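You operate a simulated robot arm through the tools that you are given. There is no shell and no other tool.

The job below is to be done with a simulated two-armed robot. You get a single attempt, and the scene is never put back.

Task
Rinse the fourth dyer's small tank clean: tube out, water till clear.
Fine: stand the tube on the tray, water off, lid left open. Set down upright: white overflow tube.

Only the result counts: the job must be done as asked and must still hold three seconds after the hand-in. Knocking over, shifting, dropping, spilling or breaking anything else fails it. Lids that push on must go on centred and level and be pressed home; caps that screw on are set level and turned clockwise until they are tight.

Robot
Two 7-joint arms with fingered hands on one trunk that stands fixed in place. Base frame: the origin is at the foot of the trunk, x ahead of it, y to its left, z up; the work surface is at about z = 920. Lengths are in mm, angles in degrees, forces in N, time in s.
The left shoulder is at [21, 214, 1298], the right one opposite. With the tool pointing down near the work surface each hand reaches from about 100 to 660 mm from the base axis, measured 20 degrees to its own side. Payload 3.6 kg a hand.
The tool frame of a hand sits at the grasp point between the pads (the TCP): z along the fingers, y along the line on which they close. The tips reach 22 mm beyond it. The gripper opens to 132 mm; its body begins 60 mm behind the TCP. The gripper is a hand of 4 fingers: y runs from the thumb to the fingers, the wrist lies at [0, 0, -203] in the tool frame.
Orientation is that of the tool frame in the base frame, as a unit quaternion [x, y, z, w]. With the fingers straight down and closing along the base's y, the tool's x points along the base's -x, its y along +y and its z along -z.

Tools
- The arms move only by the tool step_arm. It takes "left_series", "right_series" or both (then of equal length, played together; a hand with none holds still); each is a list of rows, each an object (a shift or turn left out is 0) with "delta_rot": the turn, a rotation vector about the tool's x, y, z in degrees, a list of three; "translation": the shift along the tool's x, y, z in cm, a list of three. In form: [{"delta_rot": [rx, ry, rz], "translation": [x, y, z]}, ...]. A call has 1 to 20 rows; each row shifts and turns the commanded pose from where the row before left it, along the tool's axes as they then stand. Each row takes 0.2 s and may step no farther than 50 mm and 8.6 degrees from the row before; otherwise, the whole call is refused. Where a pose cannot be reached the arm comes as near as it can. A force on the tool above 40 N (or 10 N above the force at the start of the call, whichever is more), or a blocked arm, ends the call early, and 0.2 s more pass. In this call time passes only in rows, and 0.2 s behind the last. The reply holds the time, the measured pose of the TCP, the force on the tool along the base axes, the opening and the grip force, in the units named above and with some noise, with the torque about the TCP (base axes, N m) and any sound that the robot's microphone picked up.
- Cameras (640 x 400 px; columns grow to the right, rows downward): "scene" is now at [144.7, -63.3, 1231.9]; the picture's right is [-0.66, -0.75, 0.00], its down [-0.18, 0.16, -0.97] and it looks along [0.73, -0.64, -0.24] (base axes); focal length 214 px, centre (320, 200). "left" rides on the left gripper at [-53, -53, -84] in its tool frame; the picture's right is [0.71, -0.71, 0.00], its down [0.53, 0.53, -0.67] and it looks along [0.47, 0.47, 0.74] (tool axes); focal length 247 px, centre (320, 200). "right" rides on the right gripper at [53, -53, -84] in its tool frame; the picture's right is [0.71, 0.71, 0.00], its down [-0.53, 0.53, -0.67] and it looks along [-0.47, 0.47, 0.74] (tool axes); focal length 247 px, centre (320, 200). There is no depth. A picture from a camera that has moved, and an enlarged one, comes with that camera's place and axes in the base frame and with its lens. The place of the scene camera against the robot may be out by one fixed shift of up to 12 mm in any direction.
- camera(camera): a new picture of that camera. It takes no simulated time.
- slide_trunk(by): moves the trunk up (or, below 0, down) by that many mm; the arms and the scene camera ride with it, the base frame stays. It gives what a move gives, with no picture.
- move_fingers(finger1, finger2, finger3, thumb_bend, hand): sets how far each is bent, from 0 (flat) to 1 (curled in); at 0.3 the hand is open as for a grip, at 0.7 the pads meet at the TCP. One left out holds its place. A second passes; each finger stops where it meets its share of the squeeze, and holds until it gets a number again. It is the only way to open and close the hand. It gives what a move gives, with no picture; readings hold the bend of each and the force on the fingers (four entries, about 0 where the hand has none), thumb and palm.
- head_to(pan, tilt): turns the head with the scene camera to pan (to the left, within 60 degrees either way) and tilt (down, from -29 to 69), counted from straight ahead of the robot (the tilt from the chest, where the trunk bows). It gives what a move gives.
- inspect(camera, box): a new picture of the part [left, top, right, bottom] of that camera's present view, enlarged. It takes no simulated time.
- close_job(): hands the job in; it is judged then, once.

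Nothing tells you positions but the pictures and the camera data. Unless the task says otherwise, let go and move clear before handing in.

The tools are called after ">>>" as a command line: name --argument value ..., lists and objects as JSON in quotes. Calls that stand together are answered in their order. step_arm: Moves the arms, as the interface text tells. Its arguments: {"type":"object","properties":{"left_series":{"type":"array"},"right_series":{"type":"array"}},"required":[]} The other tools are called the same way: slide_trunk (by) moves the trunk up or down; move_fingers (finger1, finger2, finger3, thumb_bend, hand) moves the fingers one by one; head_to (pan, tilt) turns the head that bears the scene camera; camera (camera) takes a picture; inspect (camera, box) takes an enlarged picture of a part of a camera's view; close_job () hands the job in.

At the start:

```text
clock: 0.0
left_ee_pos: [418.4, -9.4, 1174.6]
left_orientation: [0.0, 1.0, 0.0, -0.001]
left_ft_force: [0.2, -0.2, 0.4]
left_torque: [0.05, -0.02, -0.01]
left_finger_gap: 132.0
left_grip_force: 0.1
left_shape: jaw
left_bend: [0.3, 0.3, 0.3, 0.3]
left_finger forces: [0.1, 0.1, 0.0, 0.1, 0.0, 0.0]
right_ee_pos: [302.7, -421.6, 1244.9]
right_orientation: [0.001, 1.0, 0.0, 0.0]
right_ft_force: [-0.4, 0.9, -0.8]
right_torque: [0.0, -0.02, -0.02]
right_finger_gap: 131.8
right_grip_force: 0.1
right_shape: jaw
right_bend: [0.3, 0.3, 0.3, 0.3]
right_finger forces: [0.0, 0.1, 0.0, 0.1, 0.0, 0.1]
trunk travel left (down, up): [-575.0, 101.0]
head pan, tilt (commanded): [-41.0, 13.7]
```

scene: 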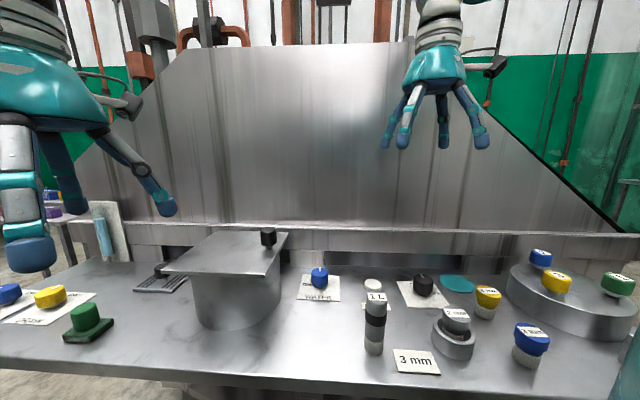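
right: 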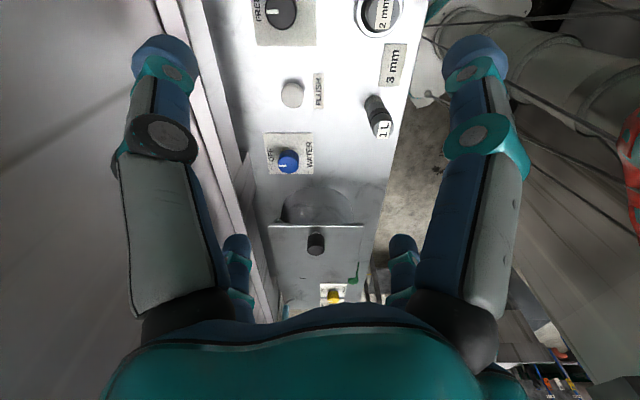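
left: 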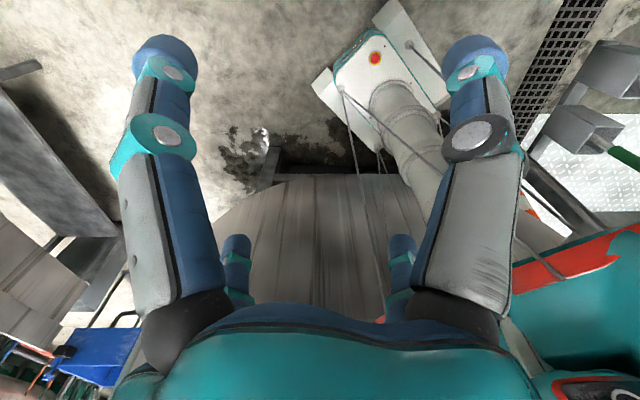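

I see a metal bench to the right front with a covered round tank (square lid with a black knob), a blue knob labelled water, a white button, a black/grey tube and several caps. Before I move anything, I'll look closer at the scene.

>>> inspect --camera "scene" --box '[120, 210, 380, 372]'

>>> inspect --camera "scene" --box '[380, 210, 640, 372]'

>>> inspect --camera "scene" --box '[0, 210, 200, 335]'

>>> inspect --camera "right" --box '[220, 0, 460, 150]'

>>> inspect --camera "right" --box '[220, 120, 460, 310]'

```text
2.46 times, centred on (250, 291) of scene
camera zoom: at [144.7, -63.3, 1231.9], right [-0.66, -0.75, 0.0], down [-0.18, 0.16, -0.97], along [0.73, -0.64, -0.24], focal length 528 px, centre (492, -24)
```

zoom: 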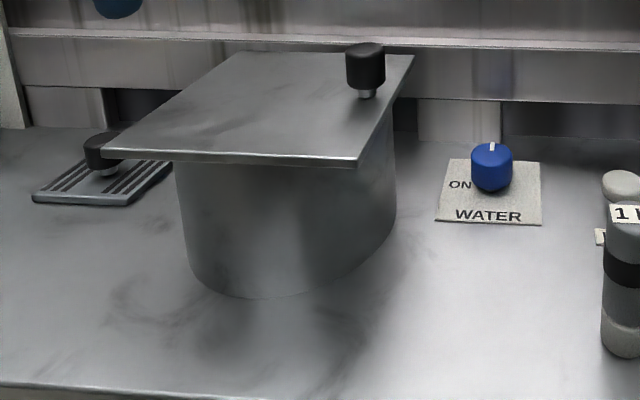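

```text
2.46 times, centred on (510, 291) of scene
camera zoom: at [144.7, -63.3, 1231.9], right [-0.66, -0.75, 0.0], down [-0.18, 0.16, -0.97], along [0.73, -0.64, -0.24], focal length 528 px, centre (-148, -24)
```

zoom: 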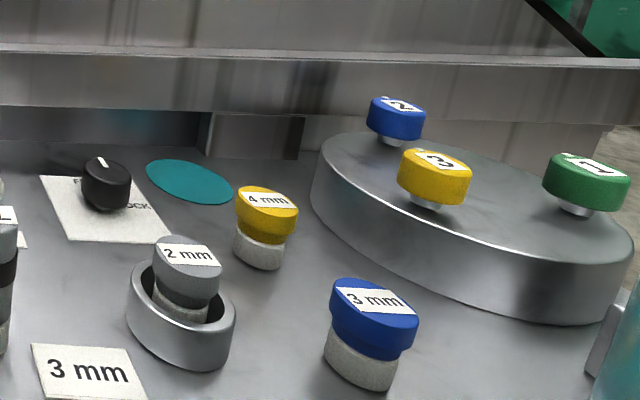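

```text
3.20 times, centred on (100, 272) of scene
camera zoom: at [144.7, -63.3, 1231.9], right [-0.66, -0.75, 0.0], down [-0.18, 0.16, -0.97], along [0.73, -0.64, -0.24], focal length 686 px, centre (1024, -32)
```

zoom: 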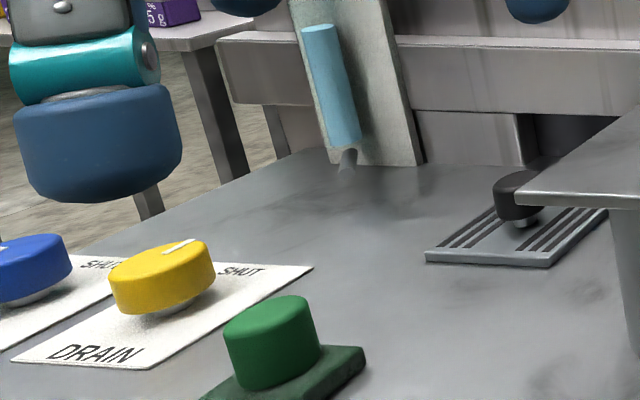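

```text
2.67 times, centred on (340, 75) of right
camera zoom: at [249.0, -475.2, 1328.3], right [-0.71, 0.71, 0.0], down [0.53, 0.53, 0.67], along [0.47, 0.47, -0.74], focal length 659 px, centre (267, 533)
```

zoom: 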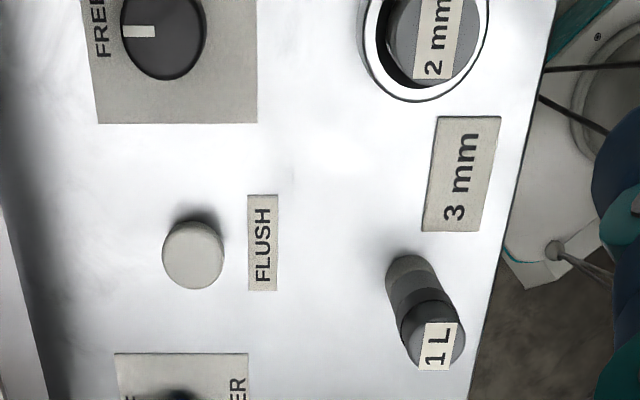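

```text
2.11 times, centred on (340, 215) of right
camera zoom: at [249.0, -475.2, 1328.3], right [-0.71, 0.71, 0.0], down [0.53, 0.53, 0.67], along [0.47, 0.47, -0.74], focal length 520 px, centre (278, 168)
```

zoom: 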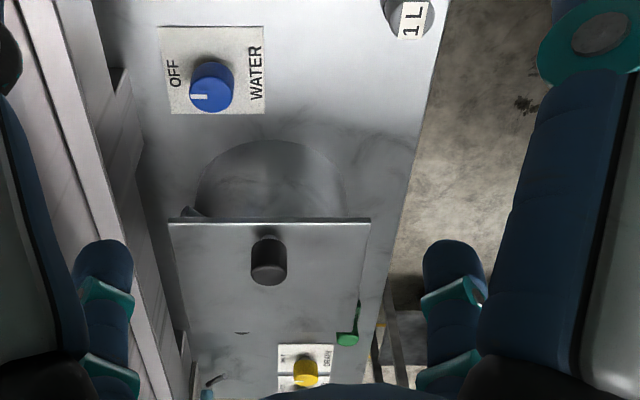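

I need a wider look before deciding which tank is the fourth dyer's. I'll turn the head to survey the bench.

>>> head_to --pan -41 --tilt 40

>>> camera --camera "scene"

>>> head_to --pan 0 --tilt 20

>>> camera --camera "scene"

>>> head_to --pan 45 --tilt 20

>>> camera --camera "scene"

>>> head_to --pan -60 --tilt 25

>>> camera --camera "scene"

```text
clock: 0.9
left_ee_pos: [418.7, -8.7, 1175.3]
left_orientation: [0.0, 1.0, 0.0, 0.0]
left_ft_force: [-0.3, 0.1, -0.7]
left_torque: [0.01, 0.02, 0.01]
left_finger_gap: 131.8
left_grip_force: 0.1
left_shape: jaw
left_bend: [0.3, 0.3, 0.3, 0.3]
left_finger forces: [0.0, 0.0, 0.0, 0.0, 0.1, 0.0]
right_ee_pos: [303.6, -420.8, 1244.0]
right_orientation: [0.001, 1.0, 0.0, 0.0]
right_ft_force: [-1.0, 0.5, -0.3]
right_torque: [-0.02, 0.04, -0.02]
right_finger_gap: 132.0
right_grip_force: 0.1
right_shape: jaw
right_bend: [0.3, 0.3, 0.3, 0.3]
right_finger forces: [0.0, 0.0, 0.0, 0.0, 0.1, 0.1]
trunk travel left (down, up): [-575.0, 101.0]
head pan, tilt (commanded): [-41.0, 40.0]
```

```text
taken
camera scene: at [138.4, -57.7, 1190.3], right [-0.66, -0.75, 0.0], down [-0.49, 0.42, -0.77], along [0.58, -0.5, -0.64], focal length 214 px, centre (320, 200)
```

scene: 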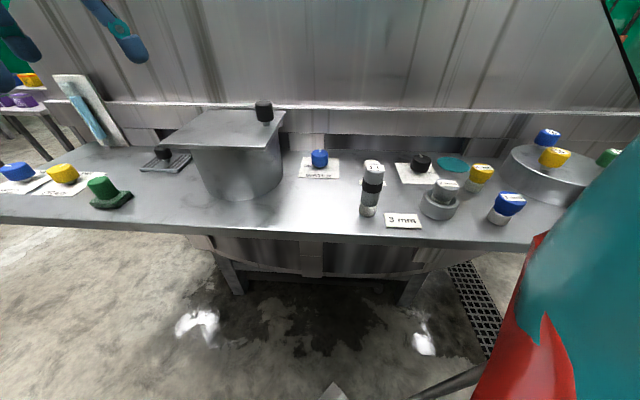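

```text
clock: 2.0
left_ee_pos: [418.5, -9.4, 1175.0]
left_orientation: [0.001, 1.0, 0.0, -0.001]
left_ft_force: [0.3, 0.0, -0.2]
left_torque: [0.01, 0.02, 0.01]
left_finger_gap: 131.8
left_grip_force: 0.1
left_shape: jaw
left_bend: [0.3, 0.3, 0.3, 0.3]
left_finger forces: [0.0, 0.0, 0.1, 0.0, 0.0, 0.0]
right_ee_pos: [303.0, -423.1, 1244.5]
right_orientation: [0.0, 1.0, 0.001, 0.0]
right_ft_force: [0.3, -0.1, 0.4]
right_torque: [-0.02, 0.04, 0.0]
right_finger_gap: 132.0
right_grip_force: 0.1
right_shape: jaw
right_bend: [0.3, 0.3, 0.3, 0.3]
right_finger forces: [0.1, 0.0, 0.0, 0.0, 0.0, 0.0]
trunk travel left (down, up): [-575.0, 101.0]
head pan, tilt (commanded): [0.0, 20.0]
```

```text
taken
camera scene: at [167.4, -2.0, 1221.6], right [0.0, -1.0, 0.0], down [-0.34, 0.0, -0.94], along [0.94, 0.0, -0.34], focal length 214 px, centre (320, 200)
```

scene: 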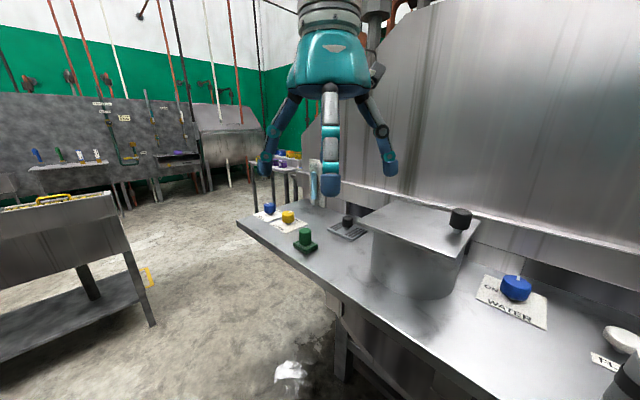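

```text
clock: 3.1
left_ee_pos: [419.3, -8.8, 1175.7]
left_orientation: [0.0, 1.0, 0.0, 0.0]
left_ft_force: [-0.2, -0.3, 0.3]
left_torque: [0.0, 0.0, 0.01]
left_finger_gap: 131.8
left_grip_force: 0.1
left_shape: jaw
left_bend: [0.3, 0.3, 0.3, 0.3]
left_finger forces: [0.0, 0.0, 0.0, 0.0, 0.1, 0.0]
right_ee_pos: [302.8, -422.9, 1243.8]
right_orientation: [0.0, 1.0, 0.0, -0.001]
right_ft_force: [0.5, 0.0, 0.6]
right_torque: [0.03, -0.01, 0.02]
right_finger_gap: 132.0
right_grip_force: 0.1
right_shape: jaw
right_bend: [0.3, 0.3, 0.3, 0.3]
right_finger forces: [0.0, 0.0, 0.0, 0.0, 0.0, 0.1]
trunk travel left (down, up): [-575.0, 101.0]
head pan, tilt (commanded): [45.0, 20.0]
```

```text
taken
camera scene: at [140.2, 63.8, 1221.6], right [0.71, -0.71, 0.0], down [-0.24, -0.24, -0.94], along [0.66, 0.66, -0.34], focal length 214 px, centre (320, 200)
```

scene: 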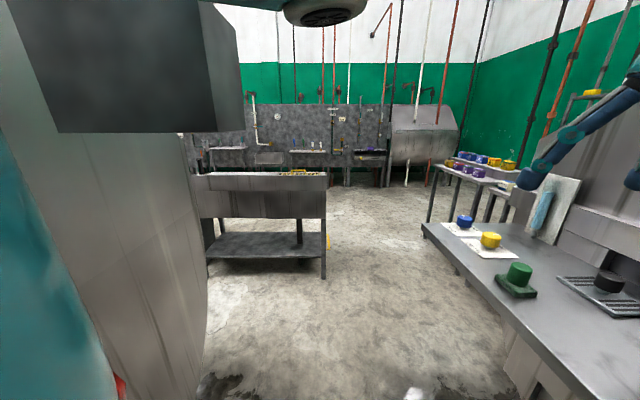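

```text
clock: 4.9
left_ee_pos: [417.8, -9.1, 1174.5]
left_orientation: [0.0, 1.0, 0.0, 0.0]
left_ft_force: [-1.2, -0.1, -0.8]
left_torque: [0.01, 0.02, 0.04]
left_finger_gap: 131.9
left_grip_force: 0.1
left_shape: jaw
left_bend: [0.3, 0.3, 0.3, 0.3]
left_finger forces: [0.0, 0.1, 0.0, 0.0, 0.1, 0.0]
right_ee_pos: [303.3, -422.8, 1244.5]
right_orientation: [0.0, 1.0, -0.001, 0.0]
right_ft_force: [0.0, 0.9, 0.5]
right_torque: [0.01, -0.02, 0.02]
right_finger_gap: 131.9
right_grip_force: 0.1
right_shape: jaw
right_bend: [0.3, 0.3, 0.3, 0.3]
right_finger forces: [0.0, 0.0, 0.0, 0.1, 0.0, 0.1]
trunk travel left (down, up): [-575.0, 101.0]
head pan, tilt (commanded): [-60.0, 25.0]
```

```text
taken
camera scene: at [120.4, -81.7, 1213.5], right [-0.87, -0.5, 0.0], down [-0.21, 0.37, -0.91], along [0.45, -0.78, -0.42], focal length 214 px, centre (320, 200)
```

scene: 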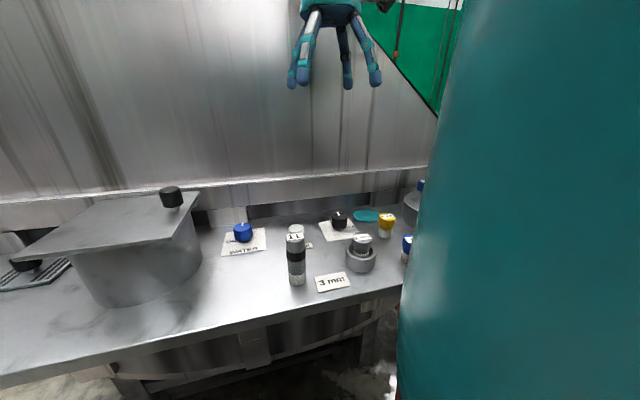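

The long bench runs diagonally in front of the robot, and only one tank stands within reach. I'll aim the head at it and zoom in on the tank, grate, labels and anything that could be the tray.

>>> head_to --pan -35 --tilt 38

>>> inspect --camera "scene" --box '[160, 60, 360, 185]'

>>> inspect --camera "scene" --box '[20, 80, 220, 205]'

>>> inspect --camera "scene" --box '[340, 80, 540, 205]'

>>> camera --camera "scene"

```text
clock: 5.8
left_ee_pos: [418.3, -8.1, 1174.9]
left_orientation: [0.001, 1.0, 0.0, 0.001]
left_ft_force: [0.3, -0.6, -1.0]
left_torque: [0.01, 0.02, 0.02]
left_finger_gap: 131.8
left_grip_force: 0.1
left_shape: jaw
left_bend: [0.3, 0.3, 0.3, 0.3]
left_finger forces: [0.1, 0.1, 0.1, 0.0, 0.0, 0.0]
right_ee_pos: [303.5, -422.3, 1245.2]
right_orientation: [0.0, 1.0, 0.0, 0.0]
right_ft_force: [0.4, 0.4, -0.3]
right_torque: [-0.01, 0.0, 0.05]
right_finger_gap: 132.0
right_grip_force: 0.1
right_shape: jaw
right_bend: [0.3, 0.3, 0.3, 0.3]
right_finger forces: [0.1, 0.0, 0.1, 0.0, 0.0, 0.0]
trunk travel left (down, up): [-575.0, 101.0]
head pan, tilt (commanded): [-35.0, 38.0]
```

```text
3.20 times, centred on (260, 122) of scene
camera zoom: at [144.9, -51.5, 1193.2], right [-0.57, -0.82, 0.0], down [-0.5, 0.35, -0.79], along [0.65, -0.45, -0.62], focal length 686 px, centre (512, 448)
```

zoom: 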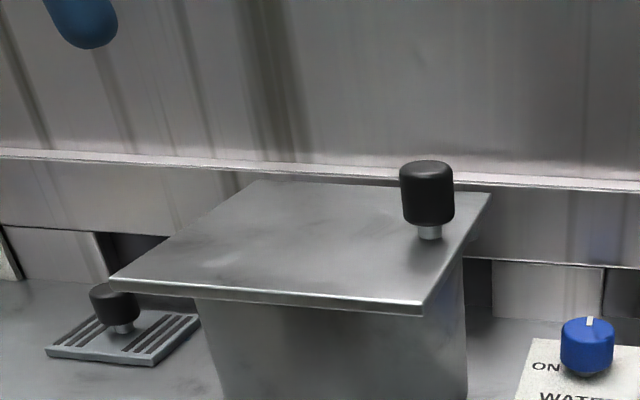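

```text
3.20 times, centred on (120, 142) of scene
camera zoom: at [144.9, -51.5, 1193.2], right [-0.57, -0.82, 0.0], down [-0.5, 0.35, -0.79], along [0.65, -0.45, -0.62], focal length 686 px, centre (960, 384)
```

zoom: 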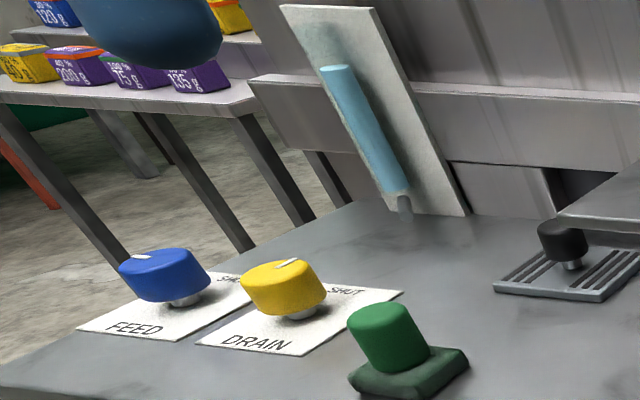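

```text
3.20 times, centred on (440, 142) of scene
camera zoom: at [144.9, -51.5, 1193.2], right [-0.57, -0.82, 0.0], down [-0.5, 0.35, -0.79], along [0.65, -0.45, -0.62], focal length 686 px, centre (-64, 384)
```

zoom: 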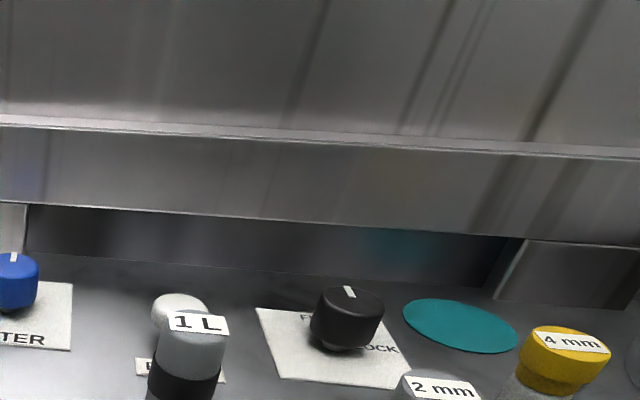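

```text
taken
camera scene: at [144.9, -51.5, 1193.2], right [-0.57, -0.82, 0.0], down [-0.5, 0.35, -0.79], along [0.65, -0.45, -0.62], focal length 214 px, centre (320, 200)
```

scene: 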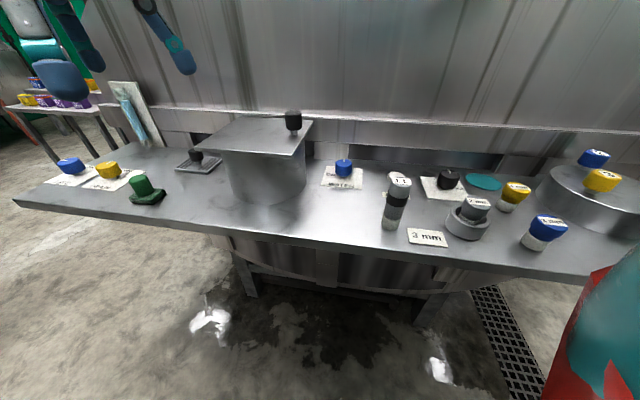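

The bench front runs at about 45° to the robot, with the tank near [560,-200] and the slotted plate near [730,-80]. I'll move the right hand so its camera looks down onto the lid and plate.

>>> step_arm --right_series '[{"translation": [-3.2, 2.3, 0]}, {"translation": [-3.2, 2.3, 0]}, {"translation": [-3.2, 2.3, 0]}, {"translation": [-3.2, 2.3, 0]}]'

>>> camera --camera "right"

>>> inspect --camera "right" --box '[200, 60, 440, 210]'

>>> inspect --camera "right" --box '[200, 180, 440, 330]'

```text
clock: 6.8
left_ee_pos: [420.5, -8.2, 1174.1]
left_orientation: [0.0, 1.0, 0.0, -0.001]
left_ft_force: [-0.5, -0.2, 0.2]
left_torque: [0.04, 0.0, 0.0]
left_finger_gap: 132.0
left_grip_force: 0.0
left_shape: jaw
left_bend: [0.3, 0.3, 0.3, 0.3]
left_finger forces: [0.0, 0.1, 0.0, 0.1, 0.1, 0.1]
right_ee_pos: [437.2, -327.7, 1243.2]
right_orientation: [0.0, 1.0, 0.0, -0.001]
right_ft_force: [0.5, 0.2, -0.1]
right_torque: [-0.02, 0.01, 0.01]
right_finger_gap: 132.1
right_grip_force: 0.1
right_shape: jaw
right_bend: [0.3, 0.3, 0.3, 0.3]
right_finger forces: [0.0, 0.0, 0.0, 0.1, 0.1, 0.0]
trunk travel left (down, up): [-575.0, 101.0]
head pan, tilt (commanded): [-35.0, 38.0]
```

```text
taken
camera right: at [382.8, -380.8, 1327.8], right [-0.71, 0.71, 0.0], down [0.53, 0.53, 0.67], along [0.47, 0.47, -0.74], focal length 247 px, centre (320, 200)
```

right: 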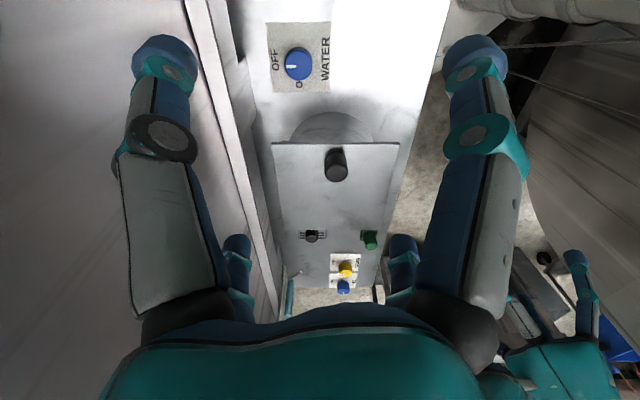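

```text
2.67 times, centred on (320, 135) of right
camera zoom: at [382.8, -380.8, 1327.8], right [-0.71, 0.71, 0.0], down [0.53, 0.53, 0.67], along [0.47, 0.47, -0.74], focal length 659 px, centre (320, 373)
```

zoom: 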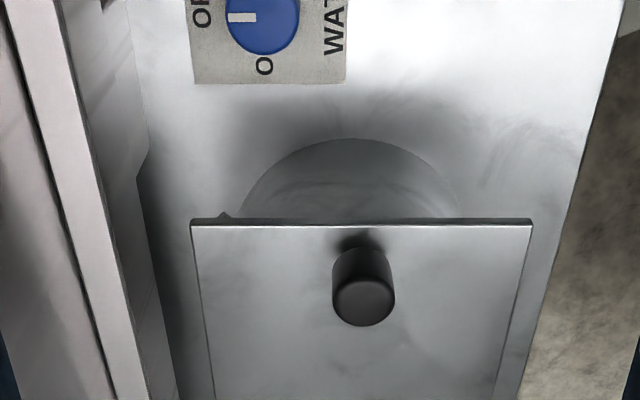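

```text
2.67 times, centred on (320, 255) of right
camera zoom: at [382.8, -380.8, 1327.8], right [-0.71, 0.71, 0.0], down [0.53, 0.53, 0.67], along [0.47, 0.47, -0.74], focal length 659 px, centre (320, 53)
```

zoom: 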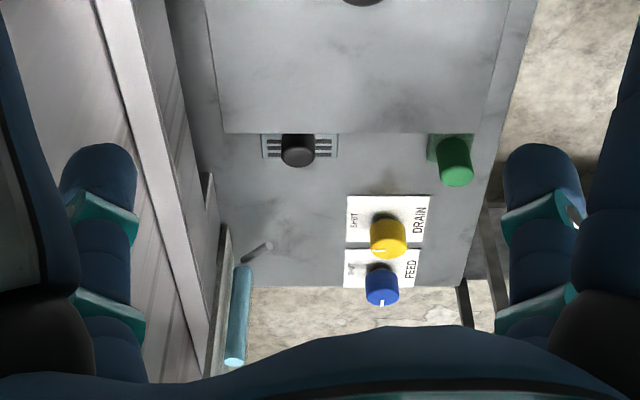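

The lid is a flat plate with its knob near the edge closest to the water knob, and something small sticks out under its wall-side corner. I'll zoom in on that, the lid edges, and the drain and feed knob positions.

>>> inspect --camera "right" --box '[255, 110, 335, 160]'

>>> inspect --camera "right" --box '[280, 215, 390, 300]'

>>> inspect --camera "scene" --box '[270, 95, 370, 157]'

>>> inspect --camera "scene" --box '[165, 105, 265, 180]'

>>> inspect --camera "scene" --box '[210, 140, 320, 210]'

```text
8.00 times, centred on (295, 135) of right
camera zoom: at [382.8, -380.8, 1327.8], right [-0.71, 0.71, 0.0], down [0.53, 0.53, 0.67], along [0.47, 0.47, -0.74], focal length 1976 px, centre (520, 720)
```

zoom: 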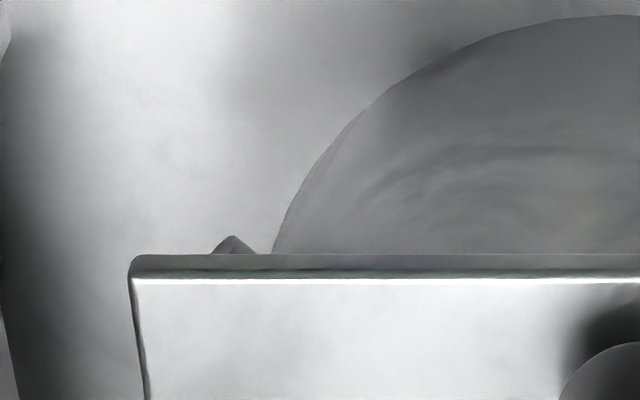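

```text
4.71 times, centred on (335, 258) of right
camera zoom: at [382.8, -380.8, 1327.8], right [-0.71, 0.71, 0.0], down [0.53, 0.53, 0.67], along [0.47, 0.47, -0.74], focal length 1162 px, centre (249, -71)
```

zoom: 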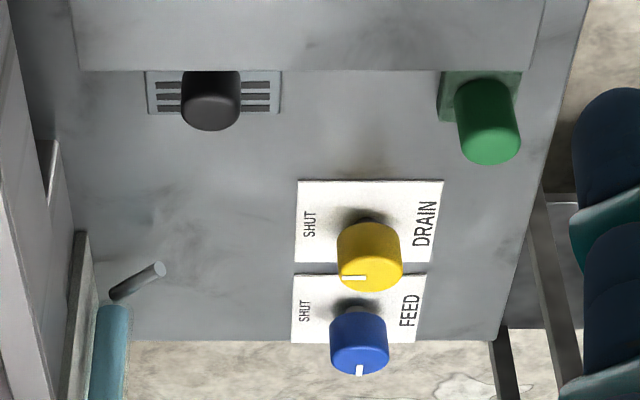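

```text
6.40 times, centred on (320, 126) of scene
camera zoom: at [146.7, -51.5, 1192.9], right [-0.57, -0.82, 0.0], down [-0.51, 0.35, -0.79], along [0.64, -0.45, -0.62], focal length 1373 px, centre (320, 674)
```

zoom: 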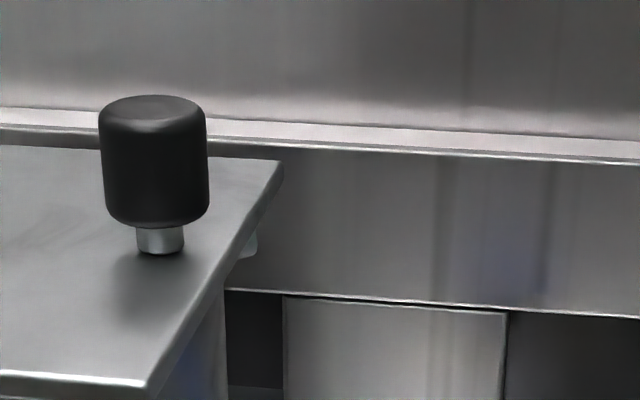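

```text
5.33 times, centred on (215, 142) of scene
camera zoom: at [146.7, -51.5, 1192.9], right [-0.57, -0.82, 0.0], down [-0.51, 0.35, -0.79], along [0.64, -0.45, -0.62], focal length 1144 px, centre (880, 507)
```

zoom: 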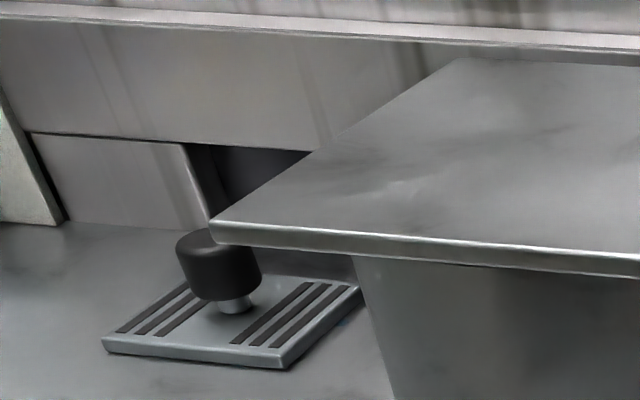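

```text
5.71 times, centred on (265, 175) of scene
camera zoom: at [146.7, -51.5, 1192.9], right [-0.57, -0.82, 0.0], down [-0.51, 0.35, -0.79], along [0.64, -0.45, -0.62], focal length 1226 px, centre (634, 343)
```

zoom: 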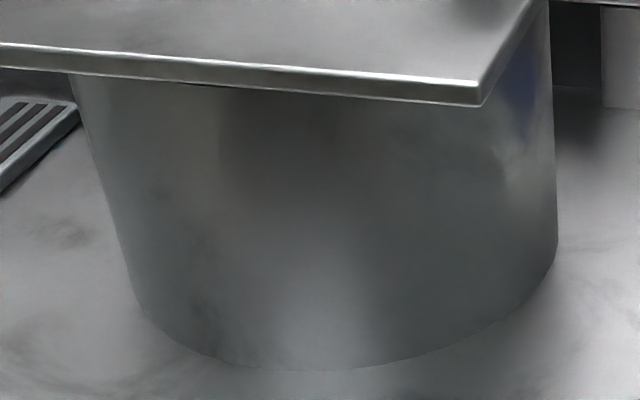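

The slotted plate lies just past the tank on the left, and DRAIN points to SHUT. I'll check the right end of the bench and the area near the front edge for another tray candidate.

>>> head_to --pan -60 --tilt 40

>>> camera --camera "scene"

>>> inspect --camera "scene" --box '[300, 60, 500, 185]'

>>> head_to --pan -15 --tilt 30

>>> camera --camera "scene"

>>> inspect --camera "scene" --box '[180, 100, 380, 225]'

```text
clock: 7.7
left_ee_pos: [419.7, -9.2, 1176.2]
left_orientation: [0.001, 1.0, 0.0, -0.001]
left_ft_force: [0.2, -0.4, -0.5]
left_torque: [0.03, -0.02, -0.01]
left_finger_gap: 131.8
left_grip_force: 0.1
left_shape: jaw
left_bend: [0.3, 0.3, 0.3, 0.3]
left_finger forces: [0.1, 0.0, 0.0, 0.0, 0.0, 0.0]
right_ee_pos: [434.9, -327.2, 1243.6]
right_orientation: [0.0, 1.0, 0.001, -0.002]
right_ft_force: [-0.2, 0.4, 1.3]
right_torque: [0.01, -0.03, -0.02]
right_finger_gap: 131.9
right_grip_force: 0.1
right_shape: jaw
right_bend: [0.3, 0.3, 0.3, 0.3]
right_finger forces: [0.1, 0.0, 0.0, 0.0, 0.0, 0.0]
trunk travel left (down, up): [-575.0, 101.0]
head pan, tilt (commanded): [-60.0, 40.0]
```

```text
taken
camera scene: at [117.3, -75.5, 1190.2], right [-0.87, -0.5, 0.0], down [-0.32, 0.56, -0.77], along [0.38, -0.66, -0.64], focal length 214 px, centre (320, 200)
```

scene: 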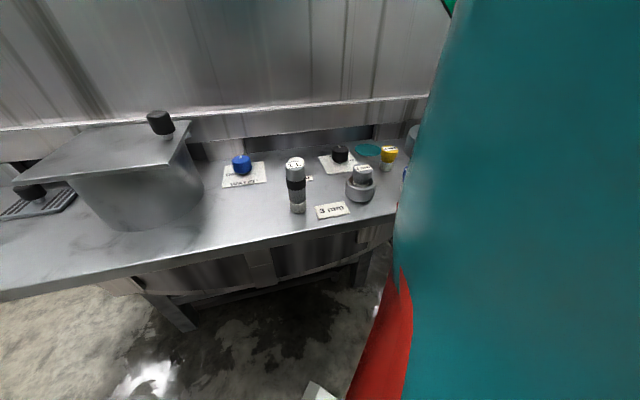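

```text
3.20 times, centred on (400, 122) of scene
camera zoom: at [117.3, -75.5, 1190.2], right [-0.87, -0.5, 0.0], down [-0.32, 0.56, -0.77], along [0.38, -0.66, -0.64], focal length 686 px, centre (64, 448)
```

zoom: 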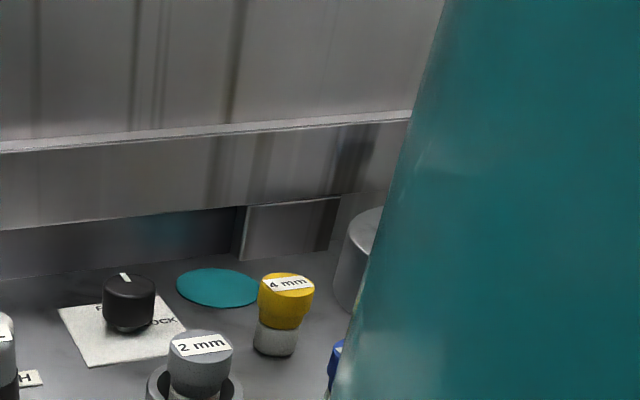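

```text
clock: 8.8
left_ee_pos: [419.4, -10.1, 1174.5]
left_orientation: [0.0, 1.0, 0.0, -0.001]
left_ft_force: [-0.3, 0.4, 1.1]
left_torque: [-0.02, -0.01, 0.01]
left_finger_gap: 131.8
left_grip_force: 0.1
left_shape: jaw
left_bend: [0.3, 0.3, 0.3, 0.3]
left_finger forces: [0.0, 0.1, 0.0, 0.1, 0.0, 0.0]
right_ee_pos: [434.2, -327.9, 1244.1]
right_orientation: [0.0, 1.0, 0.0, 0.0]
right_ft_force: [-0.6, 0.1, -0.2]
right_torque: [0.01, 0.01, -0.02]
right_finger_gap: 132.0
right_grip_force: 0.0
right_shape: jaw
right_bend: [0.3, 0.3, 0.3, 0.3]
right_finger forces: [0.0, 0.0, 0.1, 0.1, 0.0, 0.0]
trunk travel left (down, up): [-575.0, 101.0]
head pan, tilt (commanded): [-15.0, 30.0]
```

```text
taken
camera scene: at [161.8, -25.4, 1205.5], right [-0.26, -0.97, 0.0], down [-0.48, 0.13, -0.87], along [0.84, -0.22, -0.5], focal length 214 px, centre (320, 200)
```

scene: 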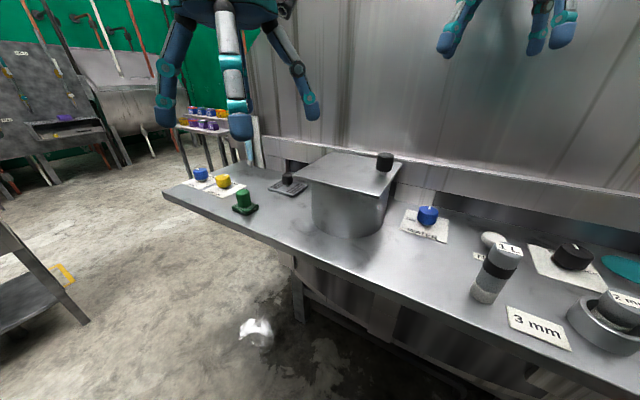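

```text
3.20 times, centred on (280, 162) of scene
camera zoom: at [161.8, -25.4, 1205.5], right [-0.26, -0.97, 0.0], down [-0.48, 0.13, -0.87], along [0.84, -0.22, -0.5], focal length 686 px, centre (448, 320)
```

zoom: 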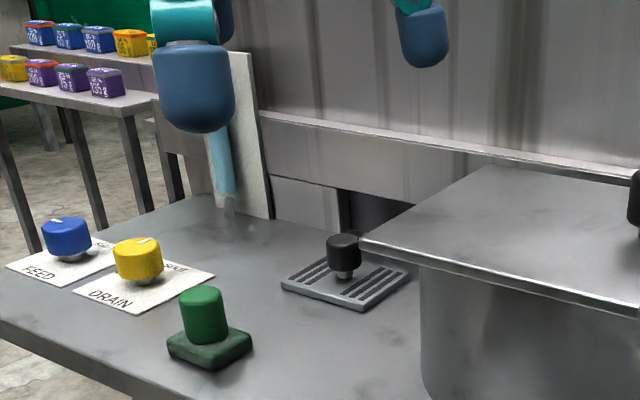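

The slotted plate, about 93×69 mm with a knob in its centre, sits at s≈386–479, n≈538–607 in bench axes. The teal disc on the right also needs a closer look, so I'll inspect that end.

>>> head_to --pan -50 --tilt 30

>>> camera --camera "scene"

>>> inspect --camera "scene" --box '[330, 130, 450, 205]'

>>> inspect --camera "scene" --box '[220, 130, 340, 205]'

>>> inspect --camera "scene" --box '[430, 100, 590, 200]'

```text
clock: 9.8
left_ee_pos: [418.8, -9.1, 1175.0]
left_orientation: [0.0, 1.0, 0.0, 0.0]
left_ft_force: [-0.8, 0.2, -0.8]
left_torque: [-0.02, -0.02, -0.01]
left_finger_gap: 131.8
left_grip_force: 0.1
left_shape: jaw
left_bend: [0.3, 0.3, 0.3, 0.3]
left_finger forces: [0.0, 0.0, 0.0, 0.0, 0.1, 0.0]
right_ee_pos: [434.3, -327.0, 1244.6]
right_orientation: [0.0, 1.0, 0.0, 0.0]
right_ft_force: [-0.1, 0.8, -0.5]
right_torque: [0.0, 0.02, -0.04]
right_finger_gap: 132.1
right_grip_force: 0.0
right_shape: jaw
right_bend: [0.3, 0.3, 0.3, 0.3]
right_finger forces: [0.0, 0.1, 0.0, 0.0, 0.0, 0.1]
trunk travel left (down, up): [-575.0, 101.0]
head pan, tilt (commanded): [-50.0, 30.0]
```

```text
taken
camera scene: at [132.7, -71.1, 1205.5], right [-0.77, -0.64, 0.0], down [-0.32, 0.38, -0.87], along [0.56, -0.66, -0.5], focal length 214 px, centre (320, 200)
```

scene: 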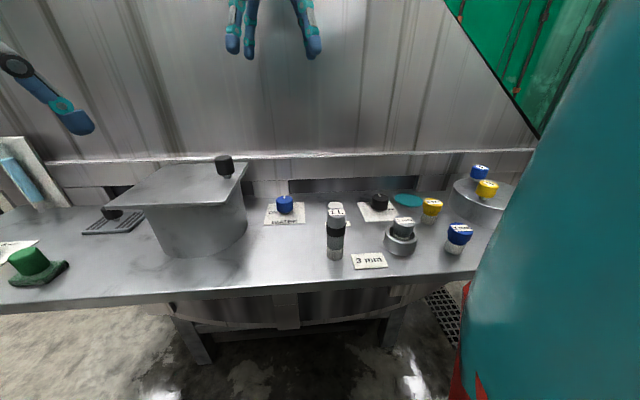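

```text
5.33 times, centred on (390, 168) of scene
camera zoom: at [132.7, -71.1, 1205.5], right [-0.77, -0.64, 0.0], down [-0.32, 0.38, -0.87], along [0.56, -0.66, -0.5], focal length 1144 px, centre (-53, 373)
```

zoom: 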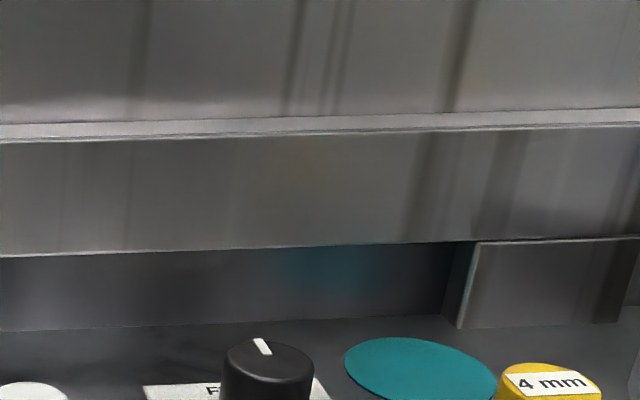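

```text
5.33 times, centred on (280, 168) of scene
camera zoom: at [132.7, -71.1, 1205.5], right [-0.77, -0.64, 0.0], down [-0.32, 0.38, -0.87], along [0.56, -0.66, -0.5], focal length 1144 px, centre (533, 373)
```

zoom: 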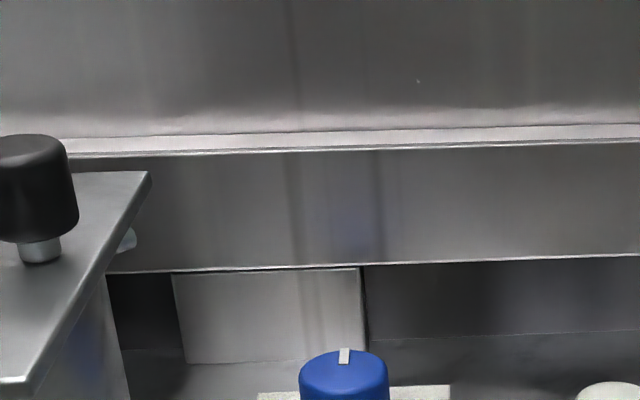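

```text
4.00 times, centred on (510, 150) of scene
camera zoom: at [132.7, -71.1, 1205.5], right [-0.77, -0.64, 0.0], down [-0.32, 0.38, -0.87], along [0.56, -0.66, -0.5], focal length 858 px, centre (-440, 400)
```

zoom: 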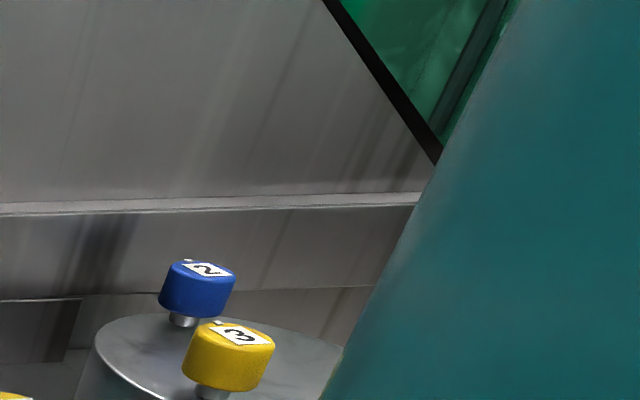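

The bench holds only one tank, and the slotted plate is the likeliest drip tray. Before opening the lid I'll lower and tilt the right hand so its camera looks under the lid edge and behind the tank.

>>> step_arm --right_series '[{"translation": [0, 0, 4.2]}, {"translation": [0, 0, 4.2]}, {"translation": [0, 0, 4.2]}, {"translation": [0, 0, 4.2]}, {"translation": [0, 0, 3.5]}, {"delta_rot": [-5.6, -5.6, 0]}, {"delta_rot": [-5.6, -5.6, 0]}, {"delta_rot": [-5.6, -5.6, 0]}, {"delta_rot": [-5.6, -5.6, 0]}]'

>>> camera --camera "right"

>>> inspect --camera "right" --box '[200, 120, 440, 270]'

>>> camera --camera "scene"

```text
clock: 11.8
left_ee_pos: [417.5, -9.5, 1176.2]
left_orientation: [0.0, 1.0, 0.0, 0.0]
left_ft_force: [-0.7, -1.1, 0.3]
left_torque: [-0.01, 0.0, 0.01]
left_finger_gap: 132.2
left_grip_force: 0.1
left_shape: jaw
left_bend: [0.3, 0.3, 0.3, 0.3]
left_finger forces: [0.1, 0.0, 0.0, 0.0, 0.0, 0.1]
right_ee_pos: [404.6, -349.3, 1064.9]
right_orientation: [0.0, 0.962, 0.193, 0.194]
right_ft_force: [0.5, -0.3, 0.6]
right_torque: [-0.02, 0.02, 0.01]
right_finger_gap: 131.9
right_grip_force: 0.1
right_shape: jaw
right_bend: [0.3, 0.3, 0.3, 0.3]
right_finger forces: [0.0, 0.1, 0.0, 0.0, 0.0, 0.0]
right hand out of reach, approached as far as the arm can: row 4, 5
trunk travel left (down, up): [-575.0, 101.0]
head pan, tilt (commanded): [-50.0, 30.0]
```

```text
taken
camera right: at [327.1, -424.2, 1096.2], right [-0.71, 0.71, 0.0], down [0.2, 0.2, 0.96], along [0.68, 0.68, -0.28], focal length 247 px, centre (320, 200)
```

right: 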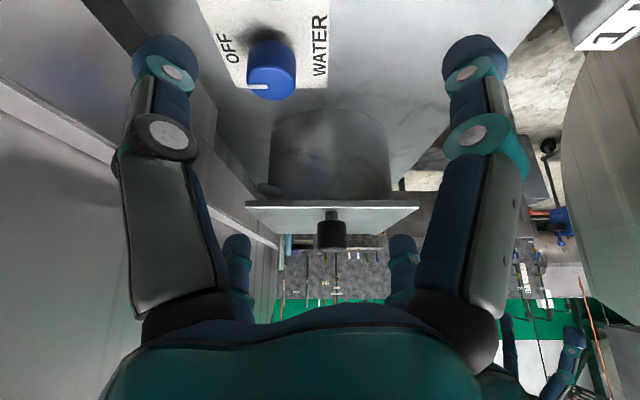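

```text
2.67 times, centred on (320, 195) of right
camera zoom: at [327.1, -424.2, 1096.2], right [-0.71, 0.71, 0.0], down [0.2, 0.2, 0.96], along [0.68, 0.68, -0.28], focal length 659 px, centre (320, 213)
```

zoom: 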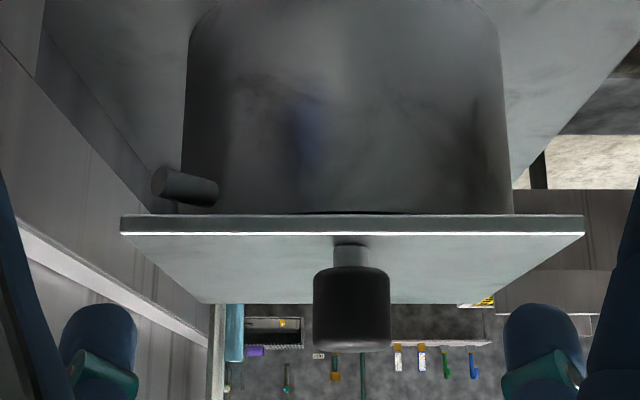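

```text
taken
camera scene: at [132.0, -71.8, 1205.6], right [-0.77, -0.64, 0.0], down [-0.32, 0.38, -0.87], along [0.56, -0.66, -0.5], focal length 214 px, centre (320, 200)
```

scene: 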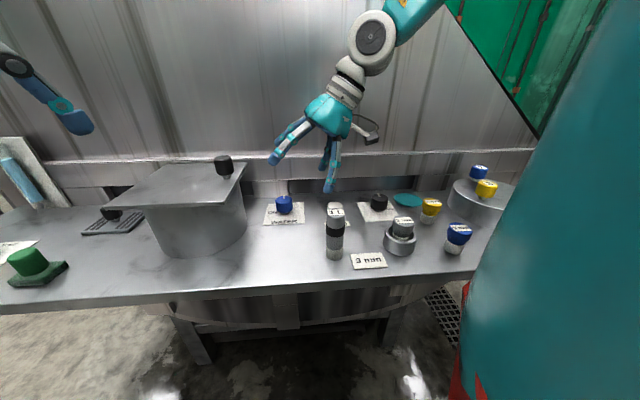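

The tank has a small pipe stub on the wall side and the lid shows no visible hinge. With its knob near the right-hand edge, it most likely swings up towards the left. I'll bring the right hand upright above the knob and yaw it to line up with the bench.

>>> step_arm --right_series '[{"delta_rot": [5.6, 5.6, 0]}, {"delta_rot": [5.6, 5.6, 0]}, {"delta_rot": [5.6, 5.6, 0]}, {"delta_rot": [5.6, 5.6, 0]}, {"translation": [0, 0, -4.5]}, {"translation": [0, 0, -4.5]}, {"translation": [-2.4, 2.7, 0], "delta_rot": [0, 0, -7.5]}, {"translation": [-3.2, 1.9, 0], "delta_rot": [0, 0, -7.5]}, {"translation": [-2.7, 2.3, 0], "delta_rot": [0, 0, -7.5]}, {"translation": [-2.4, 2.3, 0], "delta_rot": [0, 0, -7.5]}, {"delta_rot": [0, 0, -7.5]}, {"delta_rot": [0, 0, -7.5]}]'

>>> camera --camera "right"

>>> camera --camera "scene"

```text
clock: 14.4
left_ee_pos: [418.6, -8.7, 1174.8]
left_orientation: [0.0, 1.0, 0.0, -0.001]
left_ft_force: [-0.5, -0.9, 0.2]
left_torque: [0.02, -0.02, 0.0]
left_finger_gap: 132.0
left_grip_force: 0.0
left_shape: jaw
left_bend: [0.3, 0.3, 0.3, 0.3]
left_finger forces: [0.0, 0.1, 0.1, 0.0, 0.1, 0.1]
right_ee_pos: [423.5, -289.2, 1175.6]
right_orientation: [-0.383, 0.924, -0.001, -0.001]
right_ft_force: [1.3, -0.3, -0.2]
right_torque: [-0.01, 0.02, 0.02]
right_finger_gap: 131.9
right_grip_force: 0.0
right_shape: jaw
right_bend: [0.3, 0.3, 0.3, 0.3]
right_finger forces: [0.1, 0.0, 0.0, 0.0, 0.1, 0.0]
right hand out of reach, approached as far as the arm can: row 8, 9, 10
trunk travel left (down, up): [-575.0, 101.0]
head pan, tilt (commanded): [-50.0, 30.0]
```

```text
taken
camera right: at [423.3, -364.3, 1260.6], right [-1.0, 0.0, 0.0], down [0.0, 0.74, 0.67], along [0.0, 0.67, -0.74], focal length 247 px, centre (320, 200)
```

right: 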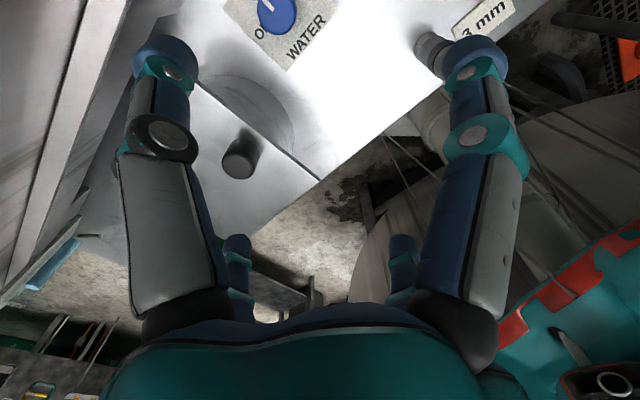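

```text
taken
camera scene: at [132.8, -71.1, 1205.5], right [-0.77, -0.64, 0.0], down [-0.32, 0.38, -0.87], along [0.56, -0.66, -0.5], focal length 214 px, centre (320, 200)
```

scene: 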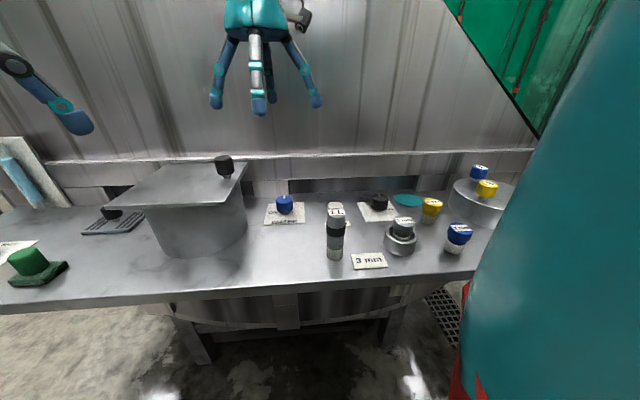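

The right arm stopped short at x≈424, so I need to know how it's folded. I'll look at the arm itself before choosing a trunk height.

>>> head_to --pan -60 --tilt 0

>>> camera --camera "scene"

>>> head_to --pan -60 --tilt 60

>>> camera --camera "scene"

>>> head_to --pan 20 --tilt 10

>>> camera --camera "scene"

```text
clock: 15.4
left_ee_pos: [419.1, -9.5, 1175.6]
left_orientation: [0.0, 1.0, 0.0, 0.0]
left_ft_force: [-0.5, 0.0, -0.7]
left_torque: [-0.02, -0.02, -0.01]
left_finger_gap: 131.7
left_grip_force: 0.1
left_shape: jaw
left_bend: [0.3, 0.3, 0.3, 0.3]
left_finger forces: [0.0, 0.0, 0.1, 0.0, 0.0, 0.0]
right_ee_pos: [423.2, -289.5, 1177.5]
right_orientation: [-0.383, 0.924, 0.001, 0.0]
right_ft_force: [-0.6, -0.1, 0.2]
right_torque: [0.01, 0.05, -0.03]
right_finger_gap: 131.9
right_grip_force: 0.0
right_shape: jaw
right_bend: [0.3, 0.3, 0.3, 0.3]
right_finger forces: [0.0, 0.0, 0.1, 0.0, 0.0, 0.0]
trunk travel left (down, up): [-575.0, 101.0]
head pan, tilt (commanded): [-60.0, 0.0]
```

```text
taken
camera scene: at [119.6, -79.9, 1253.8], right [-0.87, -0.5, 0.0], down [0.0, 0.0, -1.0], along [0.5, -0.87, 0.0], focal length 214 px, centre (320, 200)
```

scene: 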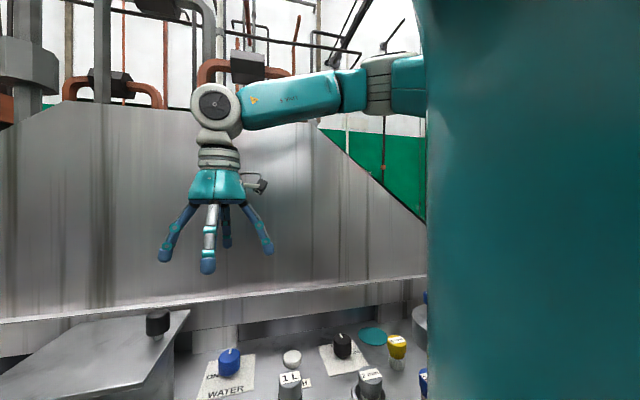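

```text
clock: 16.7
left_ee_pos: [419.3, -8.5, 1175.5]
left_orientation: [0.001, 1.0, 0.0, 0.0]
left_ft_force: [0.0, 0.6, -0.4]
left_torque: [-0.01, 0.0, 0.02]
left_finger_gap: 131.9
left_grip_force: 0.1
left_shape: jaw
left_bend: [0.3, 0.3, 0.3, 0.3]
left_finger forces: [0.0, 0.0, 0.0, 0.0, 0.0, 0.1]
right_ee_pos: [423.5, -289.4, 1176.7]
right_orientation: [-0.383, 0.924, -0.001, 0.0]
right_ft_force: [0.2, 0.1, -0.1]
right_torque: [-0.01, -0.01, -0.01]
right_finger_gap: 132.0
right_grip_force: 0.1
right_shape: jaw
right_bend: [0.3, 0.3, 0.3, 0.3]
right_finger forces: [0.0, 0.1, 0.0, 0.0, 0.1, 0.1]
trunk travel left (down, up): [-575.0, 101.0]
head pan, tilt (commanded): [-60.0, 60.0]
```

```text
taken
camera scene: at [107.8, -59.7, 1163.5], right [-0.87, -0.5, 0.0], down [-0.43, 0.75, -0.5], along [0.25, -0.43, -0.87], focal length 214 px, centre (320, 200)
```

scene: 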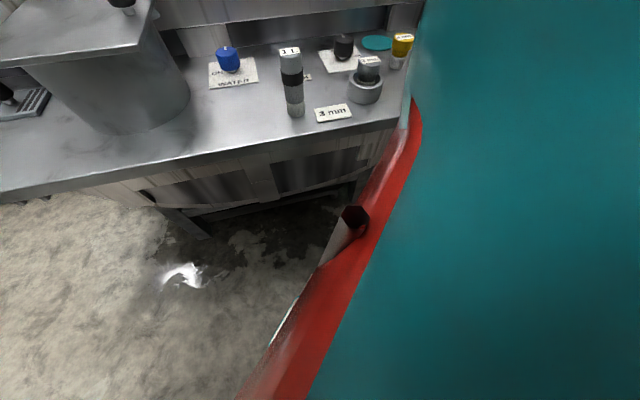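

```text
clock: 18.2
left_ee_pos: [418.9, -8.4, 1174.9]
left_orientation: [0.0, 1.0, 0.0, 0.0]
left_ft_force: [-0.4, -0.3, 0.1]
left_torque: [0.0, 0.02, 0.01]
left_finger_gap: 131.9
left_grip_force: 0.0
left_shape: jaw
left_bend: [0.3, 0.3, 0.3, 0.3]
left_finger forces: [0.1, 0.1, 0.0, 0.1, 0.0, 0.0]
right_ee_pos: [423.2, -289.6, 1177.1]
right_orientation: [-0.383, 0.924, 0.0, 0.0]
right_ft_force: [-0.3, -0.2, 0.2]
right_torque: [-0.03, -0.01, 0.01]
right_finger_gap: 132.1
right_grip_force: 0.0
right_shape: jaw
right_bend: [0.3, 0.3, 0.3, 0.3]
right_finger forces: [0.0, 0.1, 0.0, 0.1, 0.0, 0.1]
trunk travel left (down, up): [-575.0, 101.0]
head pan, tilt (commanded): [20.0, 10.0]
```

```text
taken
camera scene: at [161.9, 29.8, 1237.8], right [0.34, -0.94, 0.0], down [-0.16, -0.06, -0.98], along [0.93, 0.34, -0.17], focal length 214 px, centre (320, 200)
```

scene: 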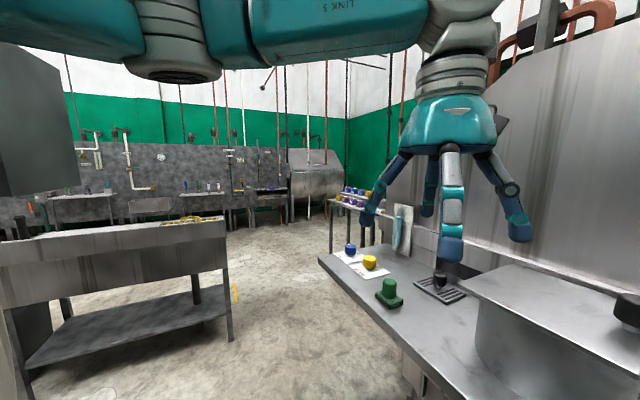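

The right arm works like a SCARA at shoulder height, with the elbow out and the wrist bent down. I'll lower the trunk 70 mm to bring the hands nearer lid height, then try reaching over the knob.

>>> slide_trunk --by -70

>>> step_arm --right_series '[{"translation": [-3.0, 0, 0]}, {"translation": [-3.0, 0, 0]}, {"translation": [-2.9, 0, 0]}]'

```text
clock: 19.3
left_ee_pos: [419.1, -9.7, 1105.7]
left_orientation: [0.0, 1.0, -0.001, 0.0]
left_ft_force: [0.4, -0.6, 0.7]
left_torque: [0.0, 0.03, 0.0]
left_finger_gap: 131.9
left_grip_force: 0.1
left_shape: jaw
left_bend: [0.3, 0.3, 0.3, 0.3]
left_finger forces: [0.1, 0.1, 0.1, 0.0, 0.1, 0.0]
right_ee_pos: [424.0, -288.9, 1106.8]
right_orientation: [-0.383, 0.924, 0.0, -0.001]
right_ft_force: [0.0, -0.7, -0.2]
right_torque: [0.01, 0.02, -0.04]
right_finger_gap: 131.9
right_grip_force: 0.1
right_shape: jaw
right_bend: [0.3, 0.3, 0.3, 0.3]
right_finger forces: [0.0, 0.1, 0.0, 0.1, 0.0, 0.0]
trunk travel left (down, up): [-505.0, 171.0]
head pan, tilt (commanded): [20.0, 10.0]
```

```text
clock: 20.1
left_ee_pos: [419.7, -9.0, 1105.3]
left_orientation: [0.001, 1.0, 0.0, -0.001]
left_ft_force: [0.0, 0.5, 0.2]
left_torque: [-0.01, 0.03, 0.03]
left_finger_gap: 131.7
left_grip_force: 0.0
left_shape: jaw
left_bend: [0.3, 0.3, 0.3, 0.3]
left_finger forces: [0.1, 0.1, 0.1, 0.0, 0.0, 0.1]
right_ee_pos: [426.1, -280.7, 1123.7]
right_orientation: [-0.382, 0.924, 0.0, 0.0]
right_ft_force: [-0.6, -0.5, 0.1]
right_torque: [-0.02, -0.03, -0.01]
right_finger_gap: 132.0
right_grip_force: 0.1
right_shape: jaw
right_bend: [0.3, 0.3, 0.3, 0.3]
right_finger forces: [0.0, 0.0, 0.0, 0.0, 0.0, 0.0]
right hand out of reach, approached as far as the arm can: row 1, 2, 3
trunk travel left (down, up): [-505.0, 171.0]
head pan, tilt (commanded): [20.0, 10.0]
```

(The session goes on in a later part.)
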